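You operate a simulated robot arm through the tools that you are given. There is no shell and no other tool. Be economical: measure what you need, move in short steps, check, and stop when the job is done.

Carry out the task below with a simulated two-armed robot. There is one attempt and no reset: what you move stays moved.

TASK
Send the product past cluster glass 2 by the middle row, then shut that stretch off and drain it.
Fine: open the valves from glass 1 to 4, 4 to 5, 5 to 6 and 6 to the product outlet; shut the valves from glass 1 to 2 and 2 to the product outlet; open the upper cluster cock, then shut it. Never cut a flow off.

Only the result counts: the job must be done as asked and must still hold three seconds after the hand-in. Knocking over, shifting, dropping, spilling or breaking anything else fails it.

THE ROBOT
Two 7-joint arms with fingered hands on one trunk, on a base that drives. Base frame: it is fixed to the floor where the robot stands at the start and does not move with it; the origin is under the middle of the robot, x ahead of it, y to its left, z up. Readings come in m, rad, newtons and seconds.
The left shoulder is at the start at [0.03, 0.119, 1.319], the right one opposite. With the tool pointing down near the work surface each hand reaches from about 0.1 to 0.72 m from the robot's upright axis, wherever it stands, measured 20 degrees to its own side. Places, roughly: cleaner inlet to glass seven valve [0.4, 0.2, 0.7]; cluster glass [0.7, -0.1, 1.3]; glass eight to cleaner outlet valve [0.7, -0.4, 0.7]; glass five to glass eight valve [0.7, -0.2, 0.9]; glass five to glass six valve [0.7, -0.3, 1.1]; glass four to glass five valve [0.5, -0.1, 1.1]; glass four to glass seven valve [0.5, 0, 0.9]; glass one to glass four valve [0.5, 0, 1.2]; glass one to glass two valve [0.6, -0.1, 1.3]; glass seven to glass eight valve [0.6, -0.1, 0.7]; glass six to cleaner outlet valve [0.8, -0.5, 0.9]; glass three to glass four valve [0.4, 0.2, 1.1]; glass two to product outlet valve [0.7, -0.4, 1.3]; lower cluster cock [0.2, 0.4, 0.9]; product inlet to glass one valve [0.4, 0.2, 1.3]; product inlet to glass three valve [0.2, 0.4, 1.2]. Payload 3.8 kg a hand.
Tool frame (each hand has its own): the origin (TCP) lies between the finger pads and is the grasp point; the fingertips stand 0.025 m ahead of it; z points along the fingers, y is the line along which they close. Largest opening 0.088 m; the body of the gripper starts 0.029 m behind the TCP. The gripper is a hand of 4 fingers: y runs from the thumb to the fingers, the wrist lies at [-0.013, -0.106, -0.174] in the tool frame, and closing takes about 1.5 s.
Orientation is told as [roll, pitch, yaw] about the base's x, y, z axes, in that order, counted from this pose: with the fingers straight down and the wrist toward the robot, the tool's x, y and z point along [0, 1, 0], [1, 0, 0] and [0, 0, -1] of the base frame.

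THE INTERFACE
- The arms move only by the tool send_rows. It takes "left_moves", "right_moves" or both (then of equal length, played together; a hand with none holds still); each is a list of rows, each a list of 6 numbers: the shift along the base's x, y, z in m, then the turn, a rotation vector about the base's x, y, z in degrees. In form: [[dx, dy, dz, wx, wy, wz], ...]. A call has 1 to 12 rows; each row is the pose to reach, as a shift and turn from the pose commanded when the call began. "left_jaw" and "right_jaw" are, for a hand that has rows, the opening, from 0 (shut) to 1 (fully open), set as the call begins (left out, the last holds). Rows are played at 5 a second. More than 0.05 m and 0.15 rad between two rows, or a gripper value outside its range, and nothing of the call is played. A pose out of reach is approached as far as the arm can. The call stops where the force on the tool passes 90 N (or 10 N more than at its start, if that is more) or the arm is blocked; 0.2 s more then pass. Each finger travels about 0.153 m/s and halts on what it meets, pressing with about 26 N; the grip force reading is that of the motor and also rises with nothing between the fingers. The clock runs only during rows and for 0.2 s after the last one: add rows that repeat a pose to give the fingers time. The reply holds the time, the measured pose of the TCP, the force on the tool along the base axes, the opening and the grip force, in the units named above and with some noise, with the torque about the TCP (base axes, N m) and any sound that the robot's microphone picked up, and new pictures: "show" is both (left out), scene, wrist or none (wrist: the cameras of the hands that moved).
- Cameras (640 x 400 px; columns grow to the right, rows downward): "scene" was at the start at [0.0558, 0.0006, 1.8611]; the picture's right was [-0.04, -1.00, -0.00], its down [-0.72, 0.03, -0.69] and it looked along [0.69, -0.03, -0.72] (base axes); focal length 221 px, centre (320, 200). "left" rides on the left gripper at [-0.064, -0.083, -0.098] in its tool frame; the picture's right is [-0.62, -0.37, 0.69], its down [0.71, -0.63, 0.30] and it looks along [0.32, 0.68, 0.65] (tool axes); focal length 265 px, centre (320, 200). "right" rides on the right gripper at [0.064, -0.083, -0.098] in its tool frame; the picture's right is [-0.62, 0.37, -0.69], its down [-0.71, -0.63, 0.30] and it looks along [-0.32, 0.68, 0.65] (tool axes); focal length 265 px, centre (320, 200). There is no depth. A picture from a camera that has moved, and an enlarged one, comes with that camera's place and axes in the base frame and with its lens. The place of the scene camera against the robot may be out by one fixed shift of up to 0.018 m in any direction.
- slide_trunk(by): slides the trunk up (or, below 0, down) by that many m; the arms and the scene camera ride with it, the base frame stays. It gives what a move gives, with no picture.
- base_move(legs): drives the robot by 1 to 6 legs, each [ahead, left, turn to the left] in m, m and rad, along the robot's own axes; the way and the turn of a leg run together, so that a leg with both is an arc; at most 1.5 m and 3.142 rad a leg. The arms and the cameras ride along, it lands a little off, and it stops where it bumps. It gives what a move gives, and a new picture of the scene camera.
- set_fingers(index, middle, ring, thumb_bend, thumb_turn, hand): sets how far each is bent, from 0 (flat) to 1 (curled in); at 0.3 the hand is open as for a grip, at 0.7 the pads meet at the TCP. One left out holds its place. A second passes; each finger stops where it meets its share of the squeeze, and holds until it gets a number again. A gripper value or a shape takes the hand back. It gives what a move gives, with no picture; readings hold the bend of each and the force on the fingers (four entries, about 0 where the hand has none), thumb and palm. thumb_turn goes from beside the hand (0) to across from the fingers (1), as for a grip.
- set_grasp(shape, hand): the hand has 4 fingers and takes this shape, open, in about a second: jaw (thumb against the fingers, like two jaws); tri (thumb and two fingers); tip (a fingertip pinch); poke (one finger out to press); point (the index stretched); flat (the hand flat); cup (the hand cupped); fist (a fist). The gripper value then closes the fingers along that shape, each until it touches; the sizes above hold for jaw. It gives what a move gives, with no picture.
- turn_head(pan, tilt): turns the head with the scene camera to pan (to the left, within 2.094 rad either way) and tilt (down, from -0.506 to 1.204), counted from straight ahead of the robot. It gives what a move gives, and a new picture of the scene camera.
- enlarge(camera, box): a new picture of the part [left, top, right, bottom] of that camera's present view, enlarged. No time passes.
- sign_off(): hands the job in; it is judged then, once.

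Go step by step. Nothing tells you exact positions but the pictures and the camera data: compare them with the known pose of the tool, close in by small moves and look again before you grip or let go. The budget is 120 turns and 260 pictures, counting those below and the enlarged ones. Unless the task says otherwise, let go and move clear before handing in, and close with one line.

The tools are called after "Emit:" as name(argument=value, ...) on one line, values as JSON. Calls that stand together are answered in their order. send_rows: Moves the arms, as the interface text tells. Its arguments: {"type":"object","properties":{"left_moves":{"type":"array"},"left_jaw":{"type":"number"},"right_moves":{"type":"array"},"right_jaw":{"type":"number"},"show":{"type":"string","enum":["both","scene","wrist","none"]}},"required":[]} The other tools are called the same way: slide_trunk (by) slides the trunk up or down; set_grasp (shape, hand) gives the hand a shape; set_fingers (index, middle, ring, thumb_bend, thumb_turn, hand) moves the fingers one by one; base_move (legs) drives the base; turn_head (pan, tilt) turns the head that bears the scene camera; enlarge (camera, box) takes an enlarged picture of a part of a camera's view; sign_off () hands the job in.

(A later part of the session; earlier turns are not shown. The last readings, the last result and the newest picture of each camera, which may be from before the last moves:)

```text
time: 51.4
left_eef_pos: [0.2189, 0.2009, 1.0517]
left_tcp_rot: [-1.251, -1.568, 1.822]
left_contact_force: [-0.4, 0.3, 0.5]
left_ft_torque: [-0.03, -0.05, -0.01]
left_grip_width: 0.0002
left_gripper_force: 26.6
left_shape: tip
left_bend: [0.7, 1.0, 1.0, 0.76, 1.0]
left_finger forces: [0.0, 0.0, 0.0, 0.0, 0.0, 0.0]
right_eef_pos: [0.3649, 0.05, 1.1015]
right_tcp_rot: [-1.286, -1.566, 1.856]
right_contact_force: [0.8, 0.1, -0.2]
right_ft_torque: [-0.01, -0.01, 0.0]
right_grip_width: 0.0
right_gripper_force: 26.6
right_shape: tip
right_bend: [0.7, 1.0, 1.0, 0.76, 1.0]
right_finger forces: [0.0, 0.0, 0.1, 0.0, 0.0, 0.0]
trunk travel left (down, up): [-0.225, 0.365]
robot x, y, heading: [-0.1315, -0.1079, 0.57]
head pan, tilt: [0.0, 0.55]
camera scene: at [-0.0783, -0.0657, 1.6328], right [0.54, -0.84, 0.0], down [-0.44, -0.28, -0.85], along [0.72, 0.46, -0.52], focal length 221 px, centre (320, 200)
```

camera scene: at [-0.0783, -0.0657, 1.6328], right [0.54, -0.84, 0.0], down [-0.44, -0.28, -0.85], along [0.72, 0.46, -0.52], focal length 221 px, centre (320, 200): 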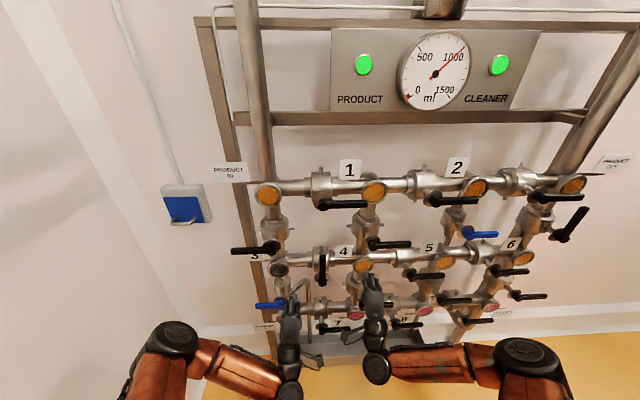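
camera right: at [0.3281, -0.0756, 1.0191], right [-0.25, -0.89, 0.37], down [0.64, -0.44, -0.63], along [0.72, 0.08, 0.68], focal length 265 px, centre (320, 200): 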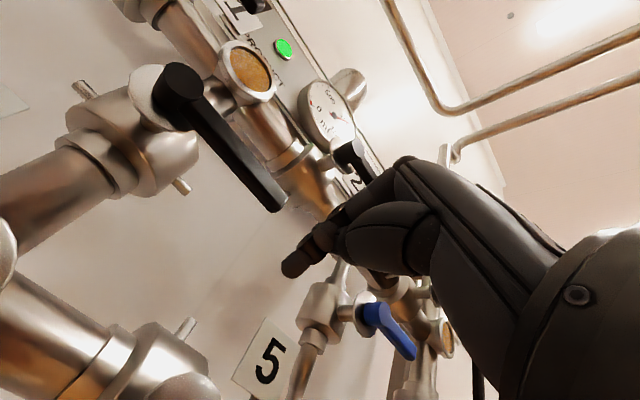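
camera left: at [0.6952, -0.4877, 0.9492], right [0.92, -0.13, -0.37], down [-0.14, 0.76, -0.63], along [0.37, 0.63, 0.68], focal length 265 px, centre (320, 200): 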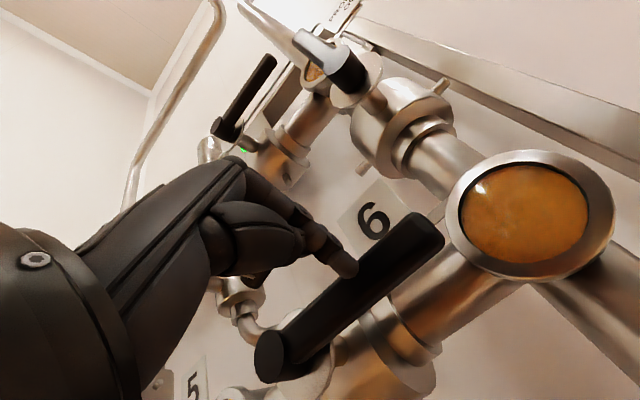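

Now I shift the right hand right to sit under the 1→4 lever end, still in front of it.

Emit:
send_rows(right_moves=[[0.023, -0.035, 0, 0, 0, 0], [0.046, -0.07, -0.005, 0, 0, 0], [0.068, -0.105, -0.01, 0, 0, 0], [0.068, -0.105, -0.01, 0, 0, 0]])

Emit:
enlarge(camera="scene", box=[320, 180, 480, 280])

```text
time: 52.4
left_eef_pos: [0.2197, 0.1999, 1.0522]
left_tcp_rot: [-1.026, -1.567, 1.594]
left_contact_force: [0.0, -0.4, -0.9]
left_ft_torque: [0.02, -0.01, -0.01]
left_grip_width: 0.0001
left_gripper_force: 25.8
left_shape: tip
left_bend: [0.7, 1.0, 1.0, 0.76, 1.0]
left_finger forces: [0.0, 0.0, 0.0, 0.1, 0.1, 0.1]
right_eef_pos: [0.433, -0.0558, 1.0911]
right_tcp_rot: [-1.182, -1.566, 1.754]
right_contact_force: [-0.7, -0.4, 0.1]
right_ft_torque: [-0.01, -0.01, 0.03]
right_grip_width: 0.0003
right_gripper_force: 26.0
right_shape: tip
right_bend: [0.7, 1.0, 1.0, 0.76, 1.0]
right_finger forces: [0.0, 0.0, 0.1, 0.0, 0.0, 0.0]
trunk travel left (down, up): [-0.225, 0.365]
robot x, y, heading: [-0.1267, -0.1089, 0.576]
head pan, tilt: [0.0, 0.55]
camera scene: at [-0.0771, -0.0668, 1.6328], right [0.54, -0.84, 0.0], down [-0.44, -0.28, -0.85], along [0.72, 0.46, -0.52], focal length 221 px, centre (320, 200)
camera right: at [0.315, -0.0545, 1.0086], right [-0.25, -0.89, 0.37], down [0.64, -0.44, -0.63], along [0.72, 0.08, 0.68], focal length 265 px, centre (320, 200)
```

scene: 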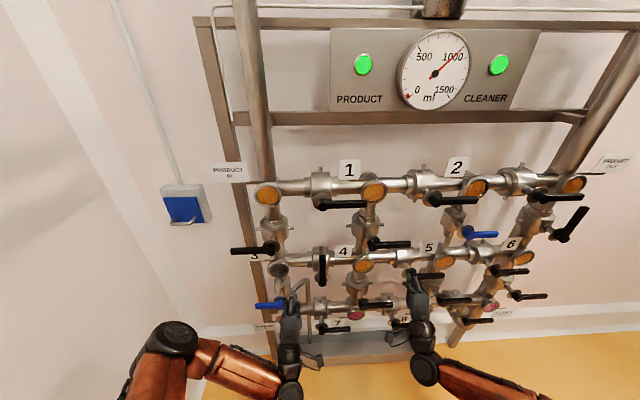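
right: 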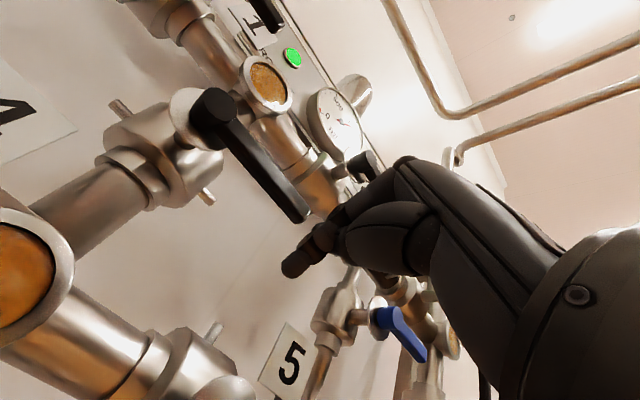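

```text
4.00 times, centred on (400, 230) of scene
camera zoom: at [-0.0771, -0.0668, 1.6328], right [0.54, -0.84, 0.0], down [-0.44, -0.28, -0.85], along [0.72, 0.46, -0.52], focal length 886 px, centre (0, 80)
```

zoom: 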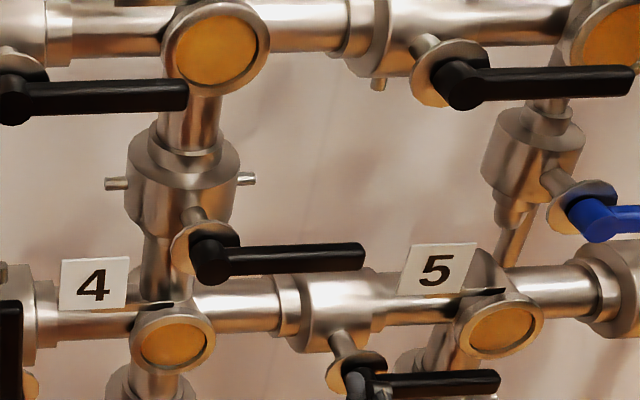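

Lever located at hub (s≈0.187, z≈1.163). I insert the peg and sweep the lever up to its stop.

Emit:
send_rows(right_moves=[[0.034, 0.022, 0.005, 0, 0, 0], [0.0687, 0.0447, 0.012, 0, 0, 0], [0.0654, 0.0497, 0.042, 0, 0, 0], [0.0682, 0.0455, 0.066, 0, 0, 0], [0.0671, 0.0472, 0.091, 0, 0, 0], [0.0627, 0.0539, 0.114, 0, 0, 0], [0.0551, 0.0657, 0.135, 0, 0, 0], [0.05, 0.074, 0.144, 0, 0, 0], [0.0447, 0.0816, 0.151, 0, 0, 0], [0.039, 0.091, 0.157, 0, 0, 0], [0.0327, 0.1, 0.162, 0, 0, 0], [0.024, 0.1134, 0.166, 0, 0, 0]])

Emit:
enlarge(camera="scene", box=[320, 180, 480, 280])

```text
time: 55.0
left_eef_pos: [0.2208, 0.1965, 1.0526]
left_tcp_rot: [0.403, -1.569, 0.165]
left_contact_force: [0.2, -0.2, 0.6]
left_ft_torque: [0.01, -0.02, 0.01]
left_grip_width: 0.0
left_gripper_force: 26.5
left_shape: tip
left_bend: [0.7, 1.0, 1.0, 0.76, 1.0]
left_finger forces: [0.1, 0.0, 0.1, 0.0, 0.0, 0.0]
right_eef_pos: [0.4598, 0.0523, 1.257]
right_tcp_rot: [-0.349, -1.568, 0.914]
right_contact_force: [4.2, -8.6, -1.8]
right_ft_torque: [0.04, 0.0, 0.15]
right_grip_width: 0.0
right_gripper_force: 25.6
right_shape: tip
right_bend: [0.7, 1.0, 1.0, 0.76, 1.0]
right_finger forces: [7.8, 0.0, 0.1, 0.0, 0.0, 0.0]
trunk travel left (down, up): [-0.225, 0.365]
robot x, y, heading: [-0.1306, -0.1128, 0.571]
head pan, tilt: [0.0, 0.55]
camera scene: at [-0.0749, -0.0711, 1.6328], right [0.54, -0.84, 0.0], down [-0.44, -0.28, -0.85], along [0.72, 0.46, -0.52], focal length 221 px, centre (320, 200)
camera right: at [0.3419, 0.055, 1.1742], right [-0.25, -0.89, 0.37], down [0.64, -0.44, -0.63], along [0.73, 0.08, 0.68], focal length 265 px, centre (320, 200)
```

scene: 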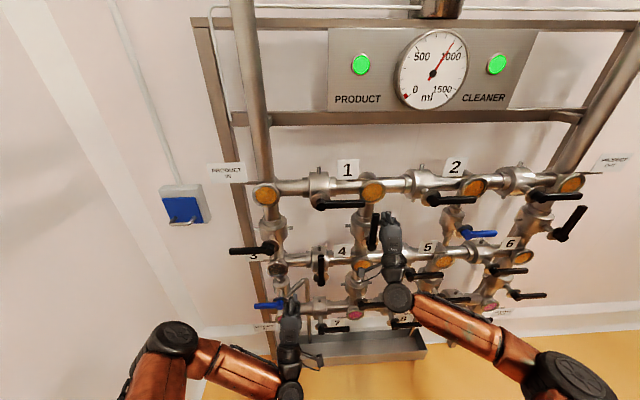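
right: 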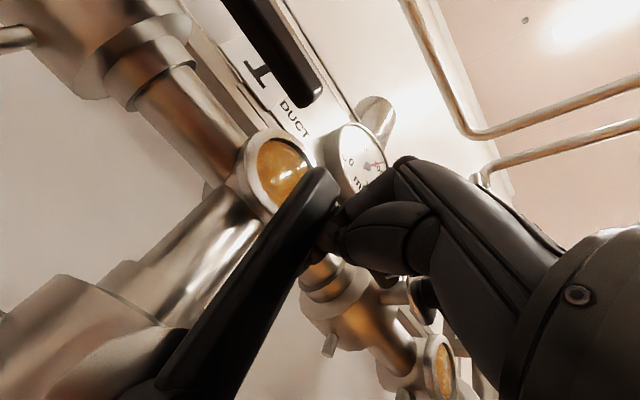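

```text
4.00 times, centred on (400, 230) of scene
camera zoom: at [-0.0749, -0.0711, 1.6328], right [0.54, -0.84, 0.0], down [-0.44, -0.28, -0.85], along [0.72, 0.46, -0.52], focal length 886 px, centre (0, 80)
```

zoom: 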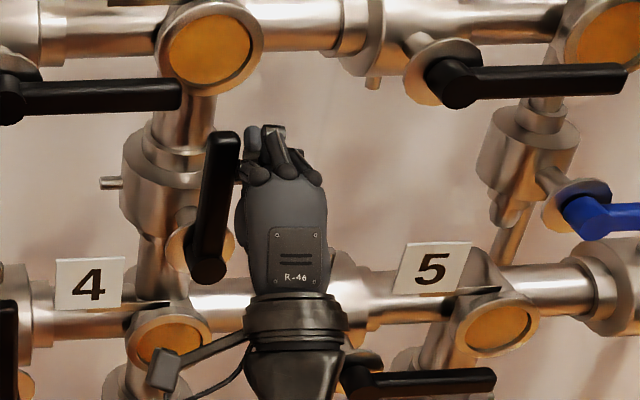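

Lever 1→4 looks upright; I nudge 10 mm further to confirm the stop, then withdraw.

Emit:
send_rows(right_moves=[[-0.003, 0.005, 0, 0, 0, 0], [-0.006, 0.009, 0, 0, 0, 0], [-0.006, 0.009, 0, 0, 0, 0]], show="none")

Emit:
send_rows(right_moves=[[0.014, -0.022, 0, 0, 0, 0], [0.014, -0.022, 0, 0, 0, 0], [-0.02, -0.045, 0, 0, 0, 0], [-0.055, -0.067, 0, 0, 0, 0], [-0.075, -0.08, 0, 0, 0, 0]], show="none")

Emit:
enlarge(camera="scene", box=[320, 160, 520, 285])

Emit:
enlarge(camera="scene", box=[320, 10, 520, 135])

```text
time: 55.8
left_eef_pos: [0.2228, 0.1919, 1.0525]
left_tcp_rot: [1.566, -1.564, -0.997]
left_contact_force: [0.0, 0.4, -0.8]
left_ft_torque: [-0.02, 0.0, -0.04]
left_grip_width: 0.0
left_gripper_force: 25.6
left_shape: tip
left_bend: [0.7, 1.0, 1.0, 0.76, 1.0]
left_finger forces: [0.0, 0.0, 0.0, 0.1, 0.1, 0.1]
right_eef_pos: [0.4587, 0.0533, 1.2575]
right_tcp_rot: [1.56, -1.563, -1.004]
right_contact_force: [14.8, -41.2, -3.2]
right_ft_torque: [0.15, -0.08, 0.63]
right_grip_width: 0.0
right_gripper_force: 25.9
right_shape: tip
right_bend: [0.7, 1.0, 1.0, 0.76, 1.0]
right_finger forces: [26.9, 0.0, 0.0, 0.0, 0.0, 0.0]
trunk travel left (down, up): [-0.225, 0.365]
robot x, y, heading: [-0.1334, -0.1111, 0.571]
head pan, tilt: [0.0, 0.55]
```

```text
time: 57.0
left_eef_pos: [0.2204, 0.1992, 1.0535]
left_tcp_rot: [-1.184, -1.569, 1.754]
left_contact_force: [0.0, 0.5, -0.1]
left_ft_torque: [0.02, -0.01, 0.0]
left_grip_width: 0.0
left_gripper_force: 25.5
left_shape: tip
left_bend: [0.7, 1.0, 1.0, 0.76, 1.0]
left_finger forces: [0.0, 0.1, 0.1, 0.1, 0.0, 0.1]
right_eef_pos: [0.3742, -0.0154, 1.2577]
right_tcp_rot: [-1.293, -1.565, 1.861]
right_contact_force: [0.0, -0.7, 0.3]
right_ft_torque: [0.0, 0.02, 0.01]
right_grip_width: 0.0001
right_gripper_force: 26.1
right_shape: tip
right_bend: [0.7, 1.0, 1.0, 0.76, 1.0]
right_finger forces: [0.0, 0.0, 0.0, 0.0, 0.0, 0.1]
trunk travel left (down, up): [-0.225, 0.365]
robot x, y, heading: [-0.1327, -0.1087, 0.569]
head pan, tilt: [0.0, 0.55]
```

```text
3.20 times, centred on (420, 222) of scene
camera zoom: at [-0.0775, -0.068, 1.6329], right [0.54, -0.84, 0.0], down [-0.44, -0.28, -0.85], along [0.72, 0.46, -0.52], focal length 709 px, centre (0, 128)
```

zoom: 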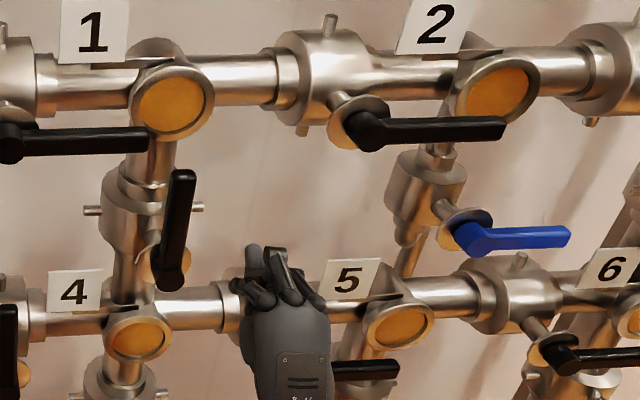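

```text
3.20 times, centred on (420, 72) of scene
camera zoom: at [-0.0775, -0.068, 1.6329], right [0.54, -0.84, 0.0], down [-0.44, -0.28, -0.85], along [0.72, 0.46, -0.52], focal length 709 px, centre (0, 608)
```

zoom: 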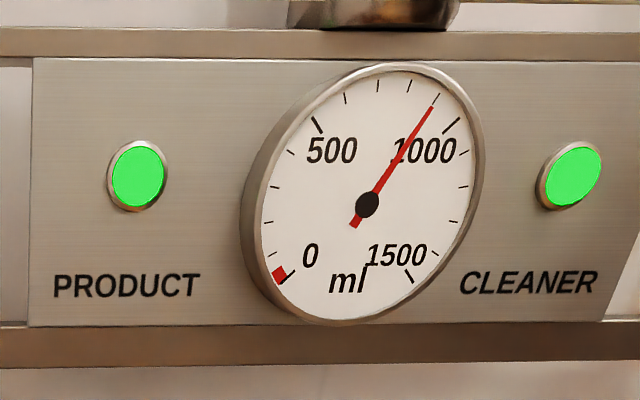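

1→4 is open, product now flows by the middle row too. Next I shut 1→2: I drive 0.2 m right so the right hand sits under its lever.

Emit:
base_move(legs=[[0, -0.2, 0]])

Emit:
enlarge(camera="right", box=[0, 0, 640, 400])

```text
time: 58.6
left_eef_pos: [0.3298, 0.0291, 1.0514]
left_tcp_rot: [-0.572, -1.571, 1.138]
left_contact_force: [-0.4, -0.1, 0.1]
left_ft_torque: [-0.06, 0.01, 0.01]
left_grip_width: 0.0004
left_gripper_force: 25.9
left_shape: tip
left_bend: [0.7, 1.0, 1.0, 0.76, 1.0]
left_finger forces: [0.1, 0.1, 0.1, 0.0, 0.0, 0.0]
right_eef_pos: [0.4831, -0.1874, 1.2582]
right_tcp_rot: [-1.039, -1.567, 1.604]
right_contact_force: [0.0, -1.1, 0.4]
right_ft_torque: [-0.02, 0.02, 0.02]
right_grip_width: 0.0
right_gripper_force: 25.7
right_shape: tip
right_bend: [0.7, 1.0, 1.0, 0.76, 1.0]
right_finger forces: [0.0, 0.0, 0.1, 0.0, 0.0, 0.0]
trunk travel left (down, up): [-0.225, 0.365]
robot x, y, heading: [-0.0275, -0.2795, 0.562]
head pan, tilt: [0.0, 0.55]
camera scene: at [0.0312, -0.2372, 1.6328], right [0.54, -0.84, 0.0], down [-0.44, -0.28, -0.85], along [0.72, 0.46, -0.52], focal length 221 px, centre (320, 200)
```

scene: 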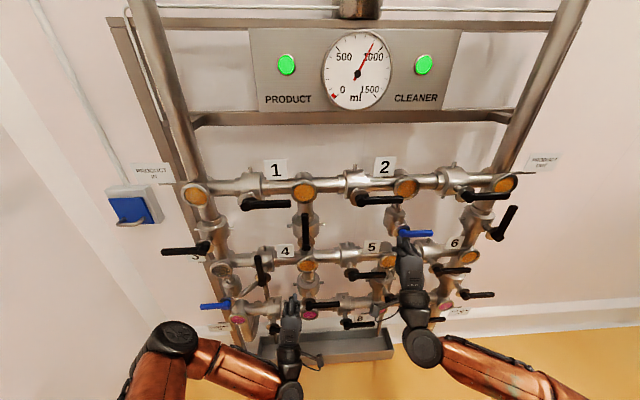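

```text
1.00 times, centred on (320, 200) of right (not enlarged: the box is as wide or as high as the picture)
camera zoom: at [0.3653, -0.1838, 1.1742], right [-0.25, -0.89, 0.37], down [0.64, -0.44, -0.63], along [0.73, 0.08, 0.68], focal length 265 px, centre (320, 200)
```

zoom: 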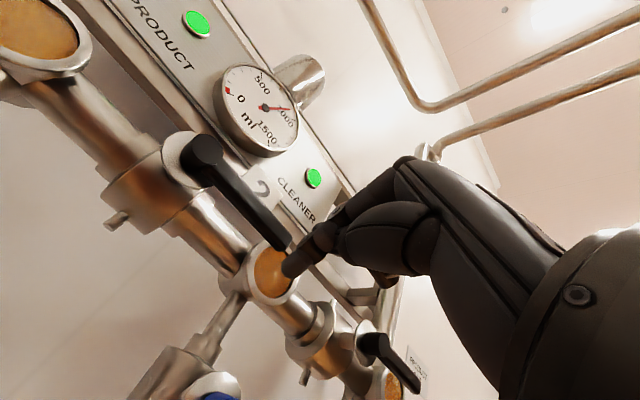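

1→2 lever: hub (s≈0.342, z≈1.31), tip s≈0.455. I insert under it and sweep it up to shut.

Emit:
send_rows(right_moves=[[0.03, 0.02, -0.01, 0, 0, 0], [0.06, 0.038, -0.012, 0, 0, 0], [0.0966, 0.0568, -0.01, 0, 0, 0], [0.0977, 0.0551, 0.022, 0, 0, 0], [0.1004, 0.0509, 0.045, 0, 0, 0], [0.0994, 0.0526, 0.068, 0, 0, 0], [0.0955, 0.0585, 0.091, 0, 0, 0], [0.0885, 0.0694, 0.11, 0, 0, 0], [0.0792, 0.0836, 0.126, 0, 0, 0], [0.0735, 0.0925, 0.132, 0, 0, 0], [0.0677, 0.1012, 0.137, 0, 0, 0], [0.0596, 0.1138, 0.141, 0, 0, 0]])

Emit:
enlarge(camera="scene", box=[290, 130, 450, 230])

```text
time: 61.2
left_eef_pos: [0.3291, 0.0286, 1.0513]
left_tcp_rot: [-1.123, -1.57, 1.687]
left_contact_force: [0.7, 0.8, -0.3]
left_ft_torque: [-0.01, 0.01, 0.02]
left_grip_width: 0.0002
left_gripper_force: 25.7
left_shape: tip
left_bend: [0.7, 1.0, 1.0, 0.76, 1.0]
left_finger forces: [0.1, 0.1, 0.0, 0.0, 0.1, 0.1]
right_eef_pos: [0.5496, -0.0882, 1.3954]
right_tcp_rot: [-1.32, -1.566, 1.885]
right_contact_force: [0.0, -0.4, -0.4]
right_ft_torque: [0.0, 0.03, 0.06]
right_grip_width: 0.0001
right_gripper_force: 26.1
right_shape: tip
right_bend: [0.7, 1.0, 1.0, 0.76, 1.0]
right_finger forces: [0.0, 0.0, 0.1, 0.0, 0.0, 0.0]
right hand out of reach, approached as far as the arm can: row 11, 12
trunk travel left (down, up): [-0.225, 0.365]
robot x, y, heading: [-0.0241, -0.28, 0.564]
head pan, tilt: [0.0, 0.55]
camera scene: at [0.0301, -0.2353, 1.6328], right [0.54, -0.84, 0.0], down [-0.44, -0.28, -0.85], along [0.72, 0.46, -0.52], focal length 221 px, centre (320, 200)
camera right: at [0.4316, -0.0861, 1.3135], right [-0.25, -0.89, 0.37], down [0.64, -0.44, -0.63], along [0.72, 0.08, 0.68], focal length 265 px, centre (320, 200)
```

scene: 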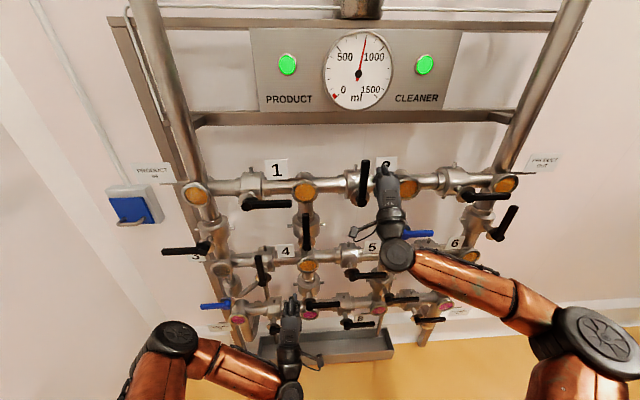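
right: 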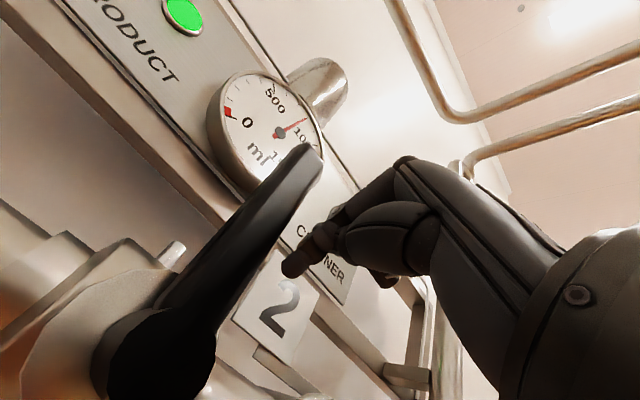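

```text
4.00 times, centred on (370, 180) of scene
camera zoom: at [0.0301, -0.2353, 1.6328], right [0.54, -0.84, 0.0], down [-0.44, -0.28, -0.85], along [0.72, 0.46, -0.52], focal length 886 px, centre (120, 280)
```

zoom: 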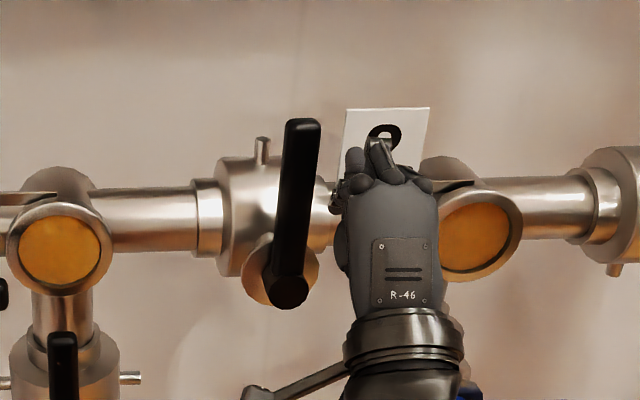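

The lever looks upright already though the arm reached its limit. I nudge it a bit lower to confirm it is at its stop.

Emit:
send_rows(right_moves=[[0, 0, -0.02, 0, 0, 0], [0, 0, -0.035, 0, 0, 0], [-0.004, 0.006, -0.035, 0, 0, 0], [-0.004, 0.006, -0.035, 0, 0, 0]], show="wrist")

```text
time: 62.2
left_eef_pos: [0.3288, 0.0277, 1.0526]
left_tcp_rot: [-1.132, -1.568, 1.693]
left_contact_force: [0.0, 0.3, -0.3]
left_ft_torque: [0.01, 0.03, 0.01]
left_grip_width: 0.0
left_gripper_force: 26.0
left_shape: tip
left_bend: [0.7, 1.0, 1.0, 0.76, 1.0]
left_finger forces: [0.1, 0.0, 0.0, 0.0, 0.0, 0.0]
right_eef_pos: [0.5468, -0.0819, 1.3608]
right_tcp_rot: [-1.315, -1.567, 1.881]
right_contact_force: [0.0, 0.1, -0.4]
right_ft_torque: [0.02, -0.02, 0.0]
right_grip_width: 0.0002
right_gripper_force: 26.1
right_shape: tip
right_bend: [0.7, 1.0, 1.0, 0.76, 1.0]
right_finger forces: [0.1, 0.1, 0.0, 0.0, 0.0, 0.0]
trunk travel left (down, up): [-0.225, 0.365]
robot x, y, heading: [-0.0239, -0.2776, 0.562]
head pan, tilt: [0.0, 0.55]
camera right: at [0.4289, -0.08, 1.2781], right [-0.26, -0.89, 0.37], down [0.64, -0.44, -0.63], along [0.73, 0.08, 0.68], focal length 265 px, centre (320, 200)
```

right: 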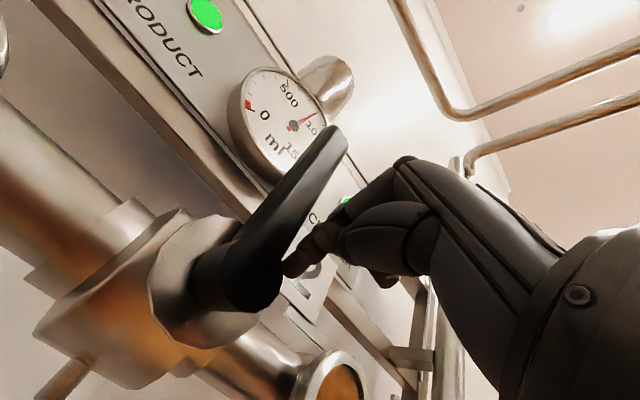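

By pixel geometry the lever is at 92±2°, i.e. at its stop: 1→2 is shut. I withdraw and drive right for 2→outlet.

Emit:
send_rows(right_moves=[[0.008, -0.013, 0, 0, 0, 0], [-0.025, -0.035, 0, 0, 0, 0], [-0.06, -0.057, -0.02, 0, 0, 0], [-0.085, -0.073, -0.06, 0, 0, 0], [-0.085, -0.073, -0.1, 0, 0, 0]], show="none")

Emit:
base_move(legs=[[0, -0.27, 0.01]])

Emit:
enlarge(camera="scene", box=[190, 130, 390, 255])

```text
time: 63.4
left_eef_pos: [0.3293, 0.029, 1.0518]
left_tcp_rot: [-0.862, -1.57, 1.426]
left_contact_force: [-0.1, 0.5, -0.3]
left_ft_torque: [-0.01, 0.0, 0.01]
left_grip_width: 0.0
left_gripper_force: 26.6
left_shape: tip
left_bend: [0.7, 1.0, 1.0, 0.76, 1.0]
left_finger forces: [0.0, 0.1, 0.1, 0.0, 0.0, 0.1]
right_eef_pos: [0.4606, -0.1537, 1.2621]
right_tcp_rot: [-1.195, -1.567, 1.76]
right_contact_force: [0.3, 0.1, -0.5]
right_ft_torque: [0.0, -0.02, 0.01]
right_grip_width: 0.0
right_gripper_force: 26.5
right_shape: tip
right_bend: [0.7, 1.0, 1.0, 0.76, 1.0]
right_finger forces: [0.1, 0.0, 0.0, 0.0, 0.1, 0.1]
trunk travel left (down, up): [-0.225, 0.365]
robot x, y, heading: [-0.0251, -0.2761, 0.565]
head pan, tilt: [0.0, 0.55]
```

```text
time: 65.3
left_eef_pos: [0.4729, -0.1955, 1.0523]
left_tcp_rot: [-0.668, -1.569, 1.229]
left_contact_force: [0.9, -1.4, 0.2]
left_ft_torque: [-0.01, 0.03, 0.05]
left_grip_width: 0.0
left_gripper_force: 25.9
left_shape: tip
left_bend: [0.7, 1.0, 1.0, 0.76, 1.0]
left_finger forces: [0.0, 0.1, 0.0, 0.0, 0.0, 0.1]
right_eef_pos: [0.6027, -0.3791, 1.2612]
right_tcp_rot: [-1.052, -1.567, 1.615]
right_contact_force: [-0.1, -0.5, 0.0]
right_ft_torque: [0.01, -0.01, 0.04]
right_grip_width: 0.0002
right_gripper_force: 26.0
right_shape: tip
right_bend: [0.7, 1.0, 1.0, 0.76, 1.0]
right_finger forces: [0.0, 0.1, 0.0, 0.0, 0.1, 0.1]
trunk travel left (down, up): [-0.225, 0.365]
robot x, y, heading: [0.1179, -0.502, 0.561]
head pan, tilt: [0.0, 0.55]
camera scene: at [0.1731, -0.4614, 1.6328], right [0.53, -0.85, 0.0], down [-0.44, -0.28, -0.85], along [0.72, 0.46, -0.52], focal length 221 px, centre (320, 200)
```

scene: 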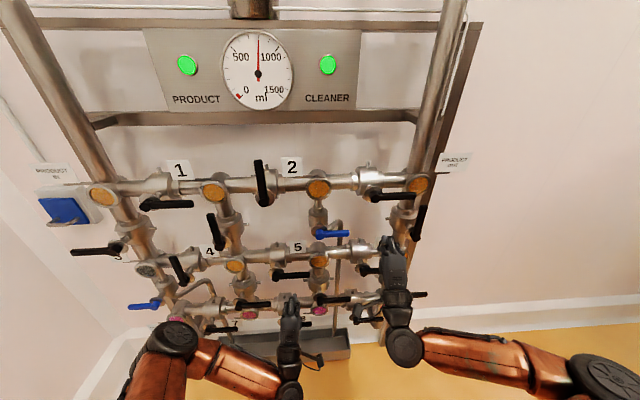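

```text
3.20 times, centred on (290, 192) of scene
camera zoom: at [0.1731, -0.4614, 1.6328], right [0.53, -0.85, 0.0], down [-0.44, -0.28, -0.85], along [0.72, 0.46, -0.52], focal length 709 px, centre (416, 224)
```

zoom: 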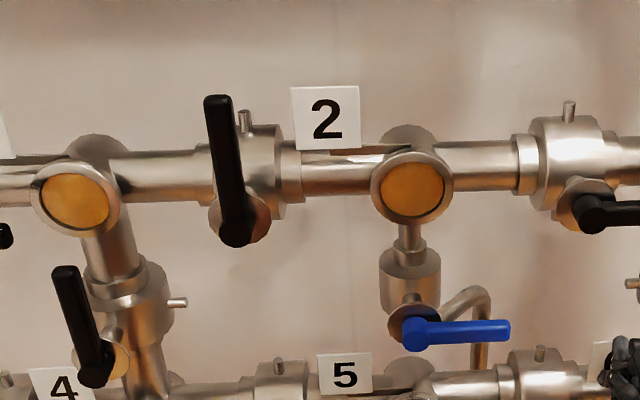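

1→2 stands upright. I place the right hand in front of and below the 2→outlet lever and look.

Emit:
send_rows(right_moves=[[0.024, -0.037, -0.005, 0, 0, 0], [0.049, -0.0755, -0.011, 0, 0, 0], [0.049, -0.0755, -0.011, 0, 0, 0]], show="both")

```text
time: 66.1
left_eef_pos: [0.4716, -0.1951, 1.0531]
left_tcp_rot: [-1.08, -1.568, 1.642]
left_contact_force: [0.1, 1.4, -0.5]
left_ft_torque: [0.0, -0.01, -0.02]
left_grip_width: 0.0001
left_gripper_force: 25.7
left_shape: tip
left_bend: [0.7, 1.0, 1.0, 0.76, 1.0]
left_finger forces: [0.1, 0.0, 0.0, 0.0, 0.0, 0.0]
right_eef_pos: [0.6535, -0.4535, 1.2505]
right_tcp_rot: [-1.201, -1.566, 1.762]
right_contact_force: [0.3, 0.7, -0.2]
right_ft_torque: [-0.03, 0.02, 0.02]
right_grip_width: 0.0001
right_gripper_force: 26.1
right_shape: tip
right_bend: [0.7, 1.0, 1.0, 0.76, 1.0]
right_finger forces: [0.0, 0.0, 0.0, 0.1, 0.0, 0.0]
trunk travel left (down, up): [-0.225, 0.365]
robot x, y, heading: [0.1153, -0.5009, 0.561]
head pan, tilt: [0.0, 0.55]
camera scene: at [0.1722, -0.4595, 1.6328], right [0.53, -0.85, 0.0], down [-0.44, -0.28, -0.85], along [0.72, 0.46, -0.52], focal length 221 px, centre (320, 200)
camera right: at [0.5348, -0.4506, 1.1689], right [-0.26, -0.89, 0.37], down [0.64, -0.45, -0.63], along [0.73, 0.08, 0.68], focal length 265 px, centre (320, 200)
```

scene: 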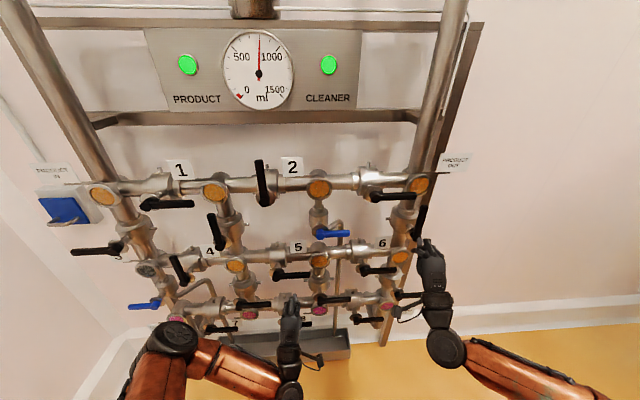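
right: 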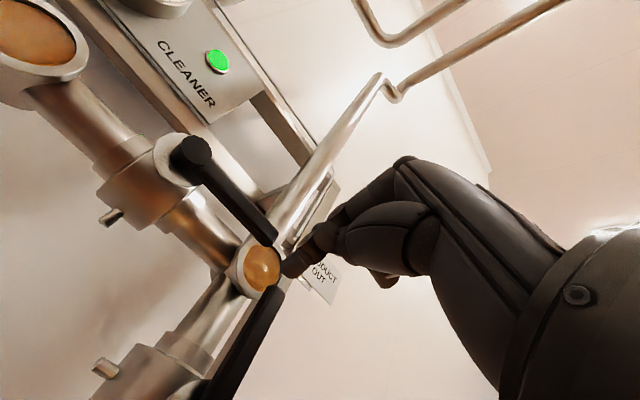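

The upright 6→outlet lever stands close on the right, so I push nearer the hub (s≈0.71). I insert and sweep 2→outlet up.

Emit:
send_rows(right_moves=[[-0.0142, 0.0218, 0, 0, 0, 0], [0.0193, 0.0436, 0, 0, 0, 0], [0.0528, 0.0654, 0, 0, 0, 0], [0.0818, 0.0842, 0, 0, 0, 0], [0.0818, 0.0842, 0.0255, 0, 0, 0], [0.0851, 0.0792, 0.0415, 0, 0, 0], [0.0856, 0.0783, 0.0585, 0, 0, 0], [0.084, 0.0808, 0.0755, 0, 0, 0], [0.0802, 0.0867, 0.0905, 0, 0, 0], [0.0742, 0.0959, 0.1035, 0, 0, 0], [0.0666, 0.1077, 0.1135, 0, 0, 0], [0.0606, 0.1169, 0.1175, 0, 0, 0]])

Emit:
enlarge(camera="scene", box=[290, 130, 450, 230])

```text
time: 68.7
left_eef_pos: [0.4715, -0.1955, 1.0523]
left_tcp_rot: [-1.174, -1.569, 1.735]
left_contact_force: [0.2, 0.0, -0.2]
left_ft_torque: [-0.03, 0.0, 0.01]
left_grip_width: 0.0
left_gripper_force: 26.1
left_shape: tip
left_bend: [0.7, 1.0, 1.0, 0.76, 1.0]
left_finger forces: [0.0, 0.0, 0.0, 0.0, 0.0, 0.1]
right_eef_pos: [0.7118, -0.3379, 1.3697]
right_tcp_rot: [-1.582, -1.565, 2.145]
right_contact_force: [1.1, -0.9, 0.7]
right_ft_torque: [-0.01, 0.0, 0.01]
right_grip_width: 0.0002
right_gripper_force: 25.9
right_shape: tip
right_bend: [0.7, 1.0, 1.0, 0.76, 1.0]
right_finger forces: [1.8, 0.0, 0.0, 0.0, 0.0, 0.0]
trunk travel left (down, up): [-0.225, 0.365]
robot x, y, heading: [0.1141, -0.5038, 0.562]
head pan, tilt: [0.0, 0.55]
camera scene: at [0.1719, -0.46, 1.6329], right [0.53, -0.85, 0.0], down [-0.44, -0.28, -0.85], along [0.72, 0.46, -0.52], focal length 221 px, centre (320, 200)
camera right: at [0.5934, -0.3337, 1.2864], right [-0.26, -0.89, 0.37], down [0.64, -0.44, -0.63], along [0.72, 0.08, 0.69], focal length 265 px, centre (320, 200)
```

scene: 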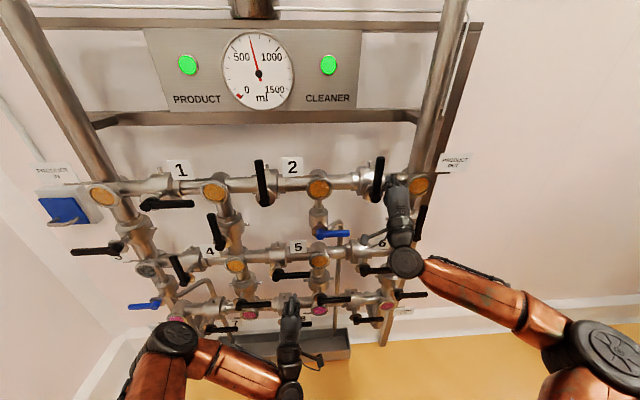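
right: 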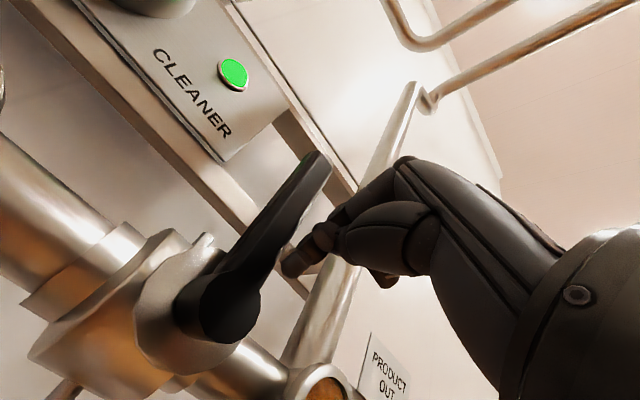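

```text
4.00 times, centred on (370, 180) of scene
camera zoom: at [0.1719, -0.46, 1.6329], right [0.53, -0.85, 0.0], down [-0.44, -0.28, -0.85], along [0.72, 0.46, -0.52], focal length 886 px, centre (120, 280)
```

zoom: 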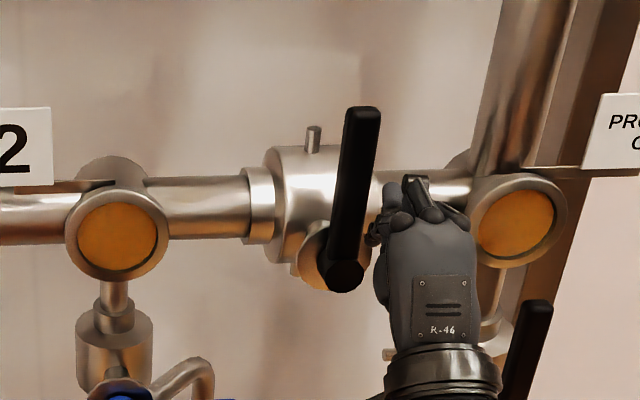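

Nearly upright; I push 20 mm further left until the stop answers.

Emit:
send_rows(right_moves=[[-0.0035, 0.0055, 0.001, 0, 0, 0], [-0.007, 0.011, 0.001, 0, 0, 0], [-0.01, 0.0155, 0.001, 0, 0, 0], [-0.01, 0.0155, 0.001, 0, 0, 0]], show="none")

Emit:
enlarge(camera="scene", box=[290, 130, 450, 230])

```text
time: 69.7
left_eef_pos: [0.474, -0.2037, 1.0536]
left_tcp_rot: [1.726, -1.566, -1.164]
left_contact_force: [0.6, -1.0, -0.8]
left_ft_torque: [0.0, 0.0, -0.01]
left_grip_width: 0.0
left_gripper_force: 26.5
left_shape: tip
left_bend: [0.7, 1.0, 1.0, 0.76, 1.0]
left_finger forces: [0.1, 0.1, 0.0, 0.0, 0.1, 0.1]
right_eef_pos: [0.7086, -0.3361, 1.3697]
right_tcp_rot: [1.763, -1.565, -1.22]
right_contact_force: [12.9, -36.9, 2.2]
right_ft_torque: [-0.56, -0.15, -0.4]
right_grip_width: 0.0
right_gripper_force: 26.0
right_shape: tip
right_bend: [0.7, 1.0, 1.0, 0.76, 1.0]
right_finger forces: [44.0, 0.1, 0.0, 0.0, 0.0, 0.1]
trunk travel left (down, up): [-0.225, 0.365]
robot x, y, heading: [0.12, -0.5028, 0.557]
head pan, tilt: [0.0, 0.55]
```

```text
4.00 times, centred on (370, 180) of scene
camera zoom: at [0.1754, -0.47, 1.6329], right [0.53, -0.85, -0.01], down [-0.44, -0.27, -0.85], along [0.72, 0.46, -0.52], focal length 886 px, centre (120, 280)
```

zoom: 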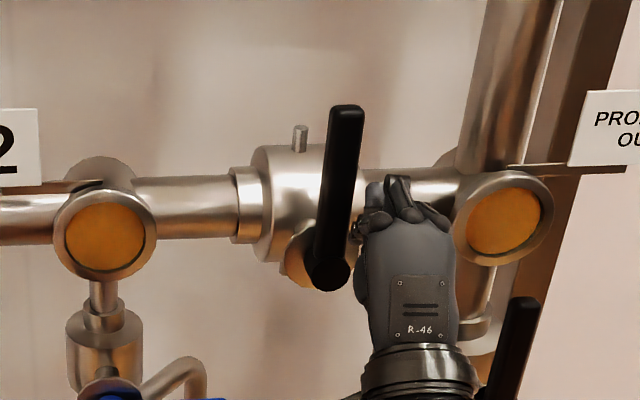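

2→outlet is shut at its stop, so the stretch is isolated. I withdraw and drive left to bring the right hand under the blue upper cock.

Emit:
send_rows(right_moves=[[0.02, -0.03, 0, 0, 0, 0], [-0.015, -0.053, 0, 0, 0, 0], [-0.05, -0.076, -0.02, 0, 0, 0], [-0.074, -0.091, -0.065, 0, 0, 0], [-0.074, -0.091, -0.11, 0, 0, 0], [-0.074, -0.091, -0.15, 0, 0, 0], [-0.074, -0.091, -0.19, 0, 0, 0], [-0.074, -0.091, -0.23, 0, 0, 0]], show="none")

Emit:
base_move(legs=[[0, 0.19, 0.02]])

Emit:
enlarge(camera="scene", box=[300, 140, 500, 265])

```text
refused: row 4 steps farther than a row can; nothing moved
```

```text
time: 71.1
left_eef_pos: [0.5211, -0.1493, 1.0531]
left_tcp_rot: [-3.059, -1.569, -2.812]
left_contact_force: [-0.1, -0.1, -0.2]
left_ft_torque: [0.01, 0.02, -0.02]
left_grip_width: 0.0
left_gripper_force: 26.2
left_shape: tip
left_bend: [0.7, 1.0, 1.0, 0.76, 1.0]
left_finger forces: [0.1, 0.0, 0.1, 0.0, 0.0, 0.1]
right_eef_pos: [0.734, -0.3262, 1.3767]
right_tcp_rot: [2.428, -1.537, -2.058]
right_contact_force: [-0.8, -20.3, -2.7]
right_ft_torque: [0.04, -0.03, 0.32]
right_grip_width: 0.0
right_gripper_force: 25.8
right_shape: tip
right_bend: [0.7, 1.0, 1.0, 0.76, 1.0]
right_finger forces: [9.2, 0.1, 0.0, 0.0, 0.0, 0.0]
trunk travel left (down, up): [-0.225, 0.365]
robot x, y, heading: [0.1232, -0.397, 0.414]
head pan, tilt: [0.0, 0.55]
stopped in leg 1: the robot was blocked; the commanded pose is now the measured one
camera scene: at [0.1832, -0.3692, 1.6329], right [0.4, -0.92, 0.0], down [-0.48, -0.21, -0.85], along [0.78, 0.34, -0.52], focal length 221 px, centre (320, 200)
```

scene: 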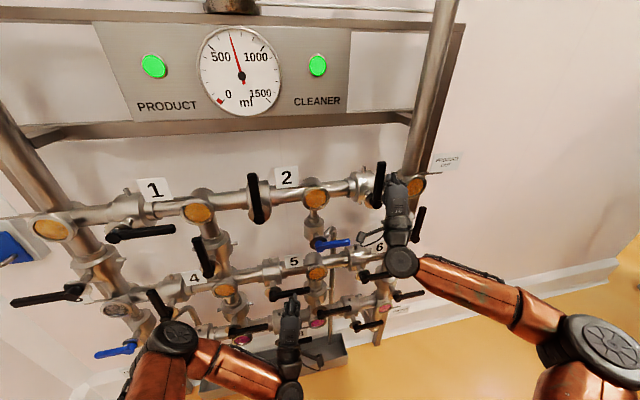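

```text
3.20 times, centred on (400, 202) of scene
camera zoom: at [0.1832, -0.3692, 1.6329], right [0.4, -0.92, 0.0], down [-0.48, -0.21, -0.85], along [0.78, 0.34, -0.52], focal length 709 px, centre (64, 192)
```

zoom: 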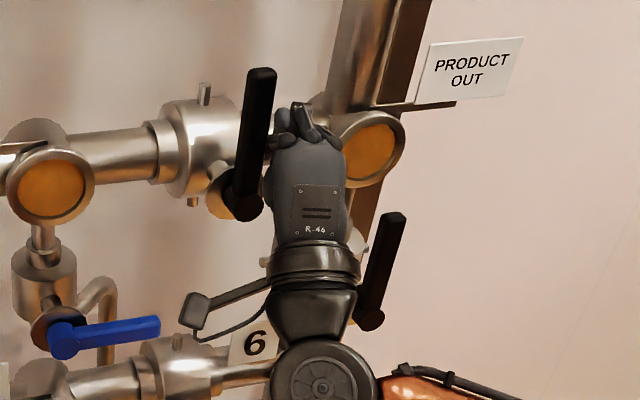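

The withdrawal was refused and the base got blocked by the inserted hand, turning the robot slightly; nothing visibly moved out of place. I now withdraw the hand properly.

Emit:
send_rows(right_moves=[[0.01, -0.016, 0, 0, 0, 0], [0.012, -0.018, 0, 0, 0, 0], [-0.015, -0.036, 0, 0, 0, 0], [-0.045, -0.055, 0, 0, 0, 0], [-0.08, -0.078, 0, 0, 0, 0], [-0.105, -0.094, 0, 0, 0, 0]], left_moves=[[0, 0, 0, 0, 0, 0], [0, 0, 0, 0, 0, 0], [-0.02, -0.013, 0, 0, 0, 0], [-0.045, -0.03, 0, 0, 0, 0], [-0.07, -0.045, 0, 0, 0, 0], [-0.084, -0.055, 0, 0, 0, 0]], show="scene")

Emit:
enlarge(camera="scene", box=[300, 140, 500, 265])

```text
time: 72.5
left_eef_pos: [0.4398, -0.198, 1.0591]
left_tcp_rot: [2.869, -1.553, -2.44]
left_contact_force: [-0.7, 0.1, -0.1]
left_ft_torque: [0.01, -0.02, 0.0]
left_grip_width: 0.0001
left_gripper_force: 26.4
left_shape: tip
left_bend: [0.7, 1.0, 1.0, 0.76, 1.0]
left_finger forces: [0.0, 0.1, 0.1, 0.0, 0.1, 0.0]
right_eef_pos: [0.6281, -0.4121, 1.3757]
right_tcp_rot: [2.531, -1.542, -2.151]
right_contact_force: [-0.2, 0.0, -0.3]
right_ft_torque: [0.02, 0.0, 0.02]
right_grip_width: 0.0
right_gripper_force: 26.0
right_shape: tip
right_bend: [0.7, 1.0, 1.0, 0.76, 1.0]
right_finger forces: [0.0, 0.0, 0.0, 0.0, 0.0, 0.0]
trunk travel left (down, up): [-0.225, 0.365]
robot x, y, heading: [0.1197, -0.3991, 0.41]
head pan, tilt: [0.0, 0.55]
camera scene: at [0.1848, -0.3647, 1.6329], right [0.4, -0.92, 0.0], down [-0.48, -0.21, -0.85], along [0.78, 0.34, -0.52], focal length 221 px, centre (320, 200)
```

scene: 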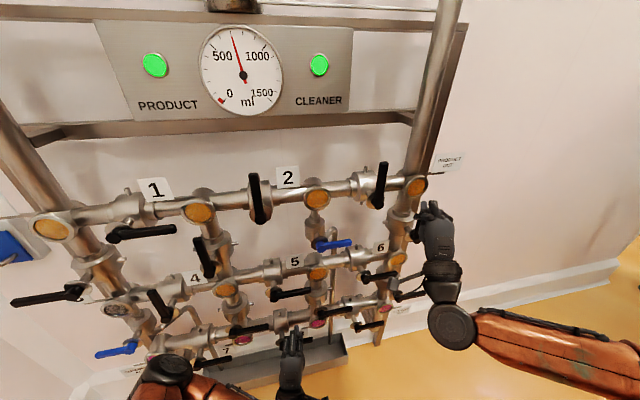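

```text
3.20 times, centred on (400, 202) of scene
camera zoom: at [0.1848, -0.3647, 1.6329], right [0.4, -0.92, 0.0], down [-0.48, -0.21, -0.85], along [0.78, 0.34, -0.52], focal length 709 px, centre (64, 192)
```

zoom: 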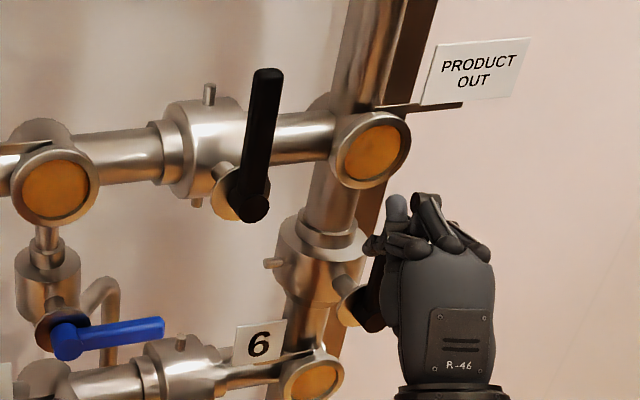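

Hand is clear. I back off slightly, turn back square to the rack and shift left for the blue cock.

Emit:
base_move(legs=[[-0.05, 0, 0], [0, 0, 0.168], [0, 0.11, 0]])

Emit:
enlarge(camera="scene", box=[250, 140, 490, 290])

```text
time: 74.9
left_eef_pos: [0.292, -0.0732, 1.0569]
left_tcp_rot: [2.913, -1.552, -2.322]
left_contact_force: [-0.6, 0.2, -0.3]
left_ft_torque: [0.0, 0.02, -0.01]
left_grip_width: 0.0
left_gripper_force: 26.1
left_shape: tip
left_bend: [0.7, 1.0, 1.0, 0.76, 1.0]
left_finger forces: [0.1, 0.0, 0.1, 0.1, 0.0, 0.0]
right_eef_pos: [0.5141, -0.2508, 1.3751]
right_tcp_rot: [2.566, -1.542, -2.016]
right_contact_force: [0.4, 0.9, 0.7]
right_ft_torque: [0.0, 0.03, -0.02]
right_grip_width: 0.0001
right_gripper_force: 26.3
right_shape: tip
right_bend: [0.7, 1.0, 1.0, 0.76, 1.0]
right_finger forces: [0.0, 0.0, 0.0, 0.0, 0.1, 0.0]
trunk travel left (down, up): [-0.225, 0.365]
robot x, y, heading: [0.0156, -0.322, 0.579]
head pan, tilt: [0.0, 0.55]
camera scene: at [0.0685, -0.277, 1.6328], right [0.55, -0.84, 0.0], down [-0.44, -0.29, -0.85], along [0.71, 0.47, -0.52], focal length 221 px, centre (320, 200)
```

scene: 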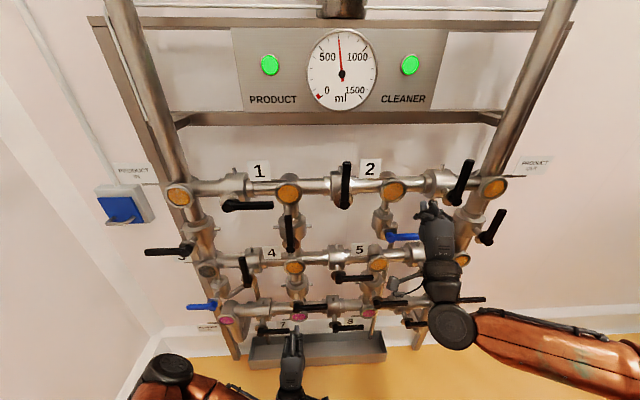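

```text
2.67 times, centred on (370, 215) of scene
camera zoom: at [0.0685, -0.277, 1.6328], right [0.55, -0.84, 0.0], down [-0.44, -0.29, -0.85], along [0.71, 0.47, -0.52], focal length 590 px, centre (187, 160)
```

zoom: 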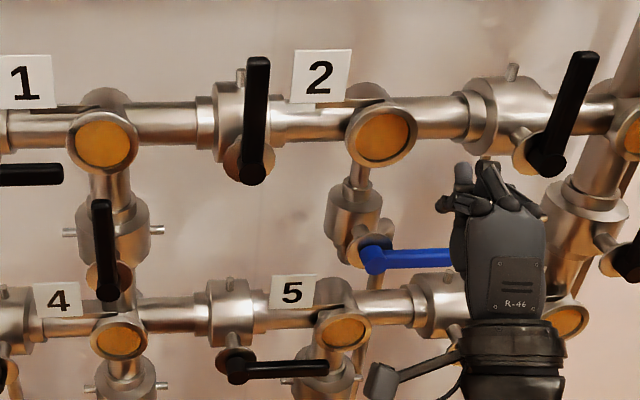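

All shut levers stand upright. I lower the right hand to just below and in front of the blue lever.

Emit:
send_rows(right_moves=[[0.008, -0.01, -0.04, 0, 0, 0], [0.015, -0.02, -0.08, 0, 0, 0], [0.023, -0.03, -0.12, 0, 0, 0], [0.03, -0.04, -0.16, 0, 0, 0], [0.038, -0.05, -0.2, 0, 0, 0], [0.046, -0.06, -0.24, 0, 0, 0], [0.046, -0.06, -0.24, 0, 0, 0]])

Emit:
enlarge(camera="scene", box=[330, 180, 490, 280])

```text
time: 76.5
left_eef_pos: [0.2915, -0.0731, 1.0578]
left_tcp_rot: [2.837, -1.551, -2.244]
left_contact_force: [-0.6, 0.8, 0.2]
left_ft_torque: [-0.04, 0.02, -0.02]
left_grip_width: 0.0
left_gripper_force: 26.1
left_shape: tip
left_bend: [0.7, 1.0, 1.0, 0.76, 1.0]
left_finger forces: [0.0, 0.0, 0.0, 0.0, 0.0, 0.0]
right_eef_pos: [0.5577, -0.3138, 1.1333]
right_tcp_rot: [2.534, -1.543, -1.984]
right_contact_force: [0.6, -0.1, -0.7]
right_ft_torque: [0.01, 0.04, 0.02]
right_grip_width: 0.0
right_gripper_force: 26.4
right_shape: tip
right_bend: [0.7, 1.0, 1.0, 0.76, 1.0]
right_finger forces: [0.0, 0.0, 0.0, 0.1, 0.0, 0.0]
trunk travel left (down, up): [-0.225, 0.365]
robot x, y, heading: [0.0155, -0.3188, 0.582]
head pan, tilt: [0.0, 0.55]
camera scene: at [0.0694, -0.2787, 1.6329], right [0.55, -0.84, 0.0], down [-0.44, -0.29, -0.85], along [0.71, 0.47, -0.52], focal length 221 px, centre (320, 200)
camera right: at [0.4407, -0.3057, 1.049], right [-0.27, -0.9, 0.34], down [0.64, -0.43, -0.63], along [0.72, 0.05, 0.69], focal length 265 px, centre (320, 200)
```

scene: 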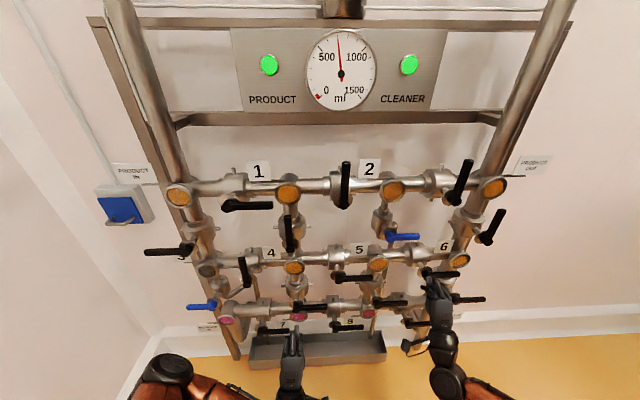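
right: 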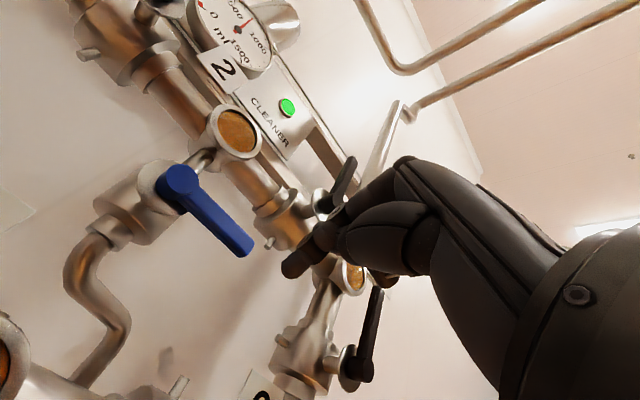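

```text
4.00 times, centred on (410, 230) of scene
camera zoom: at [0.0694, -0.2787, 1.6329], right [0.55, -0.84, 0.0], down [-0.44, -0.29, -0.85], along [0.71, 0.47, -0.52], focal length 886 px, centre (-40, 80)
```

zoom: 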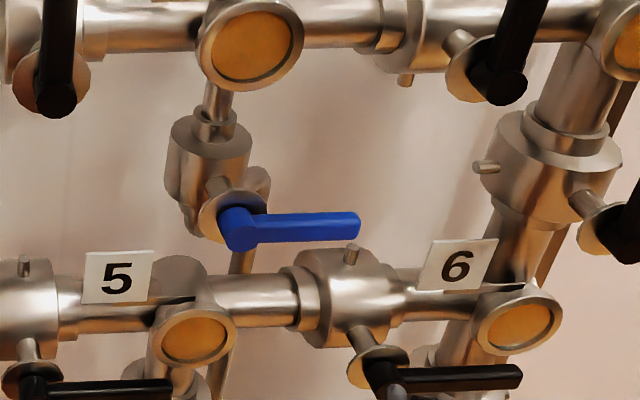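

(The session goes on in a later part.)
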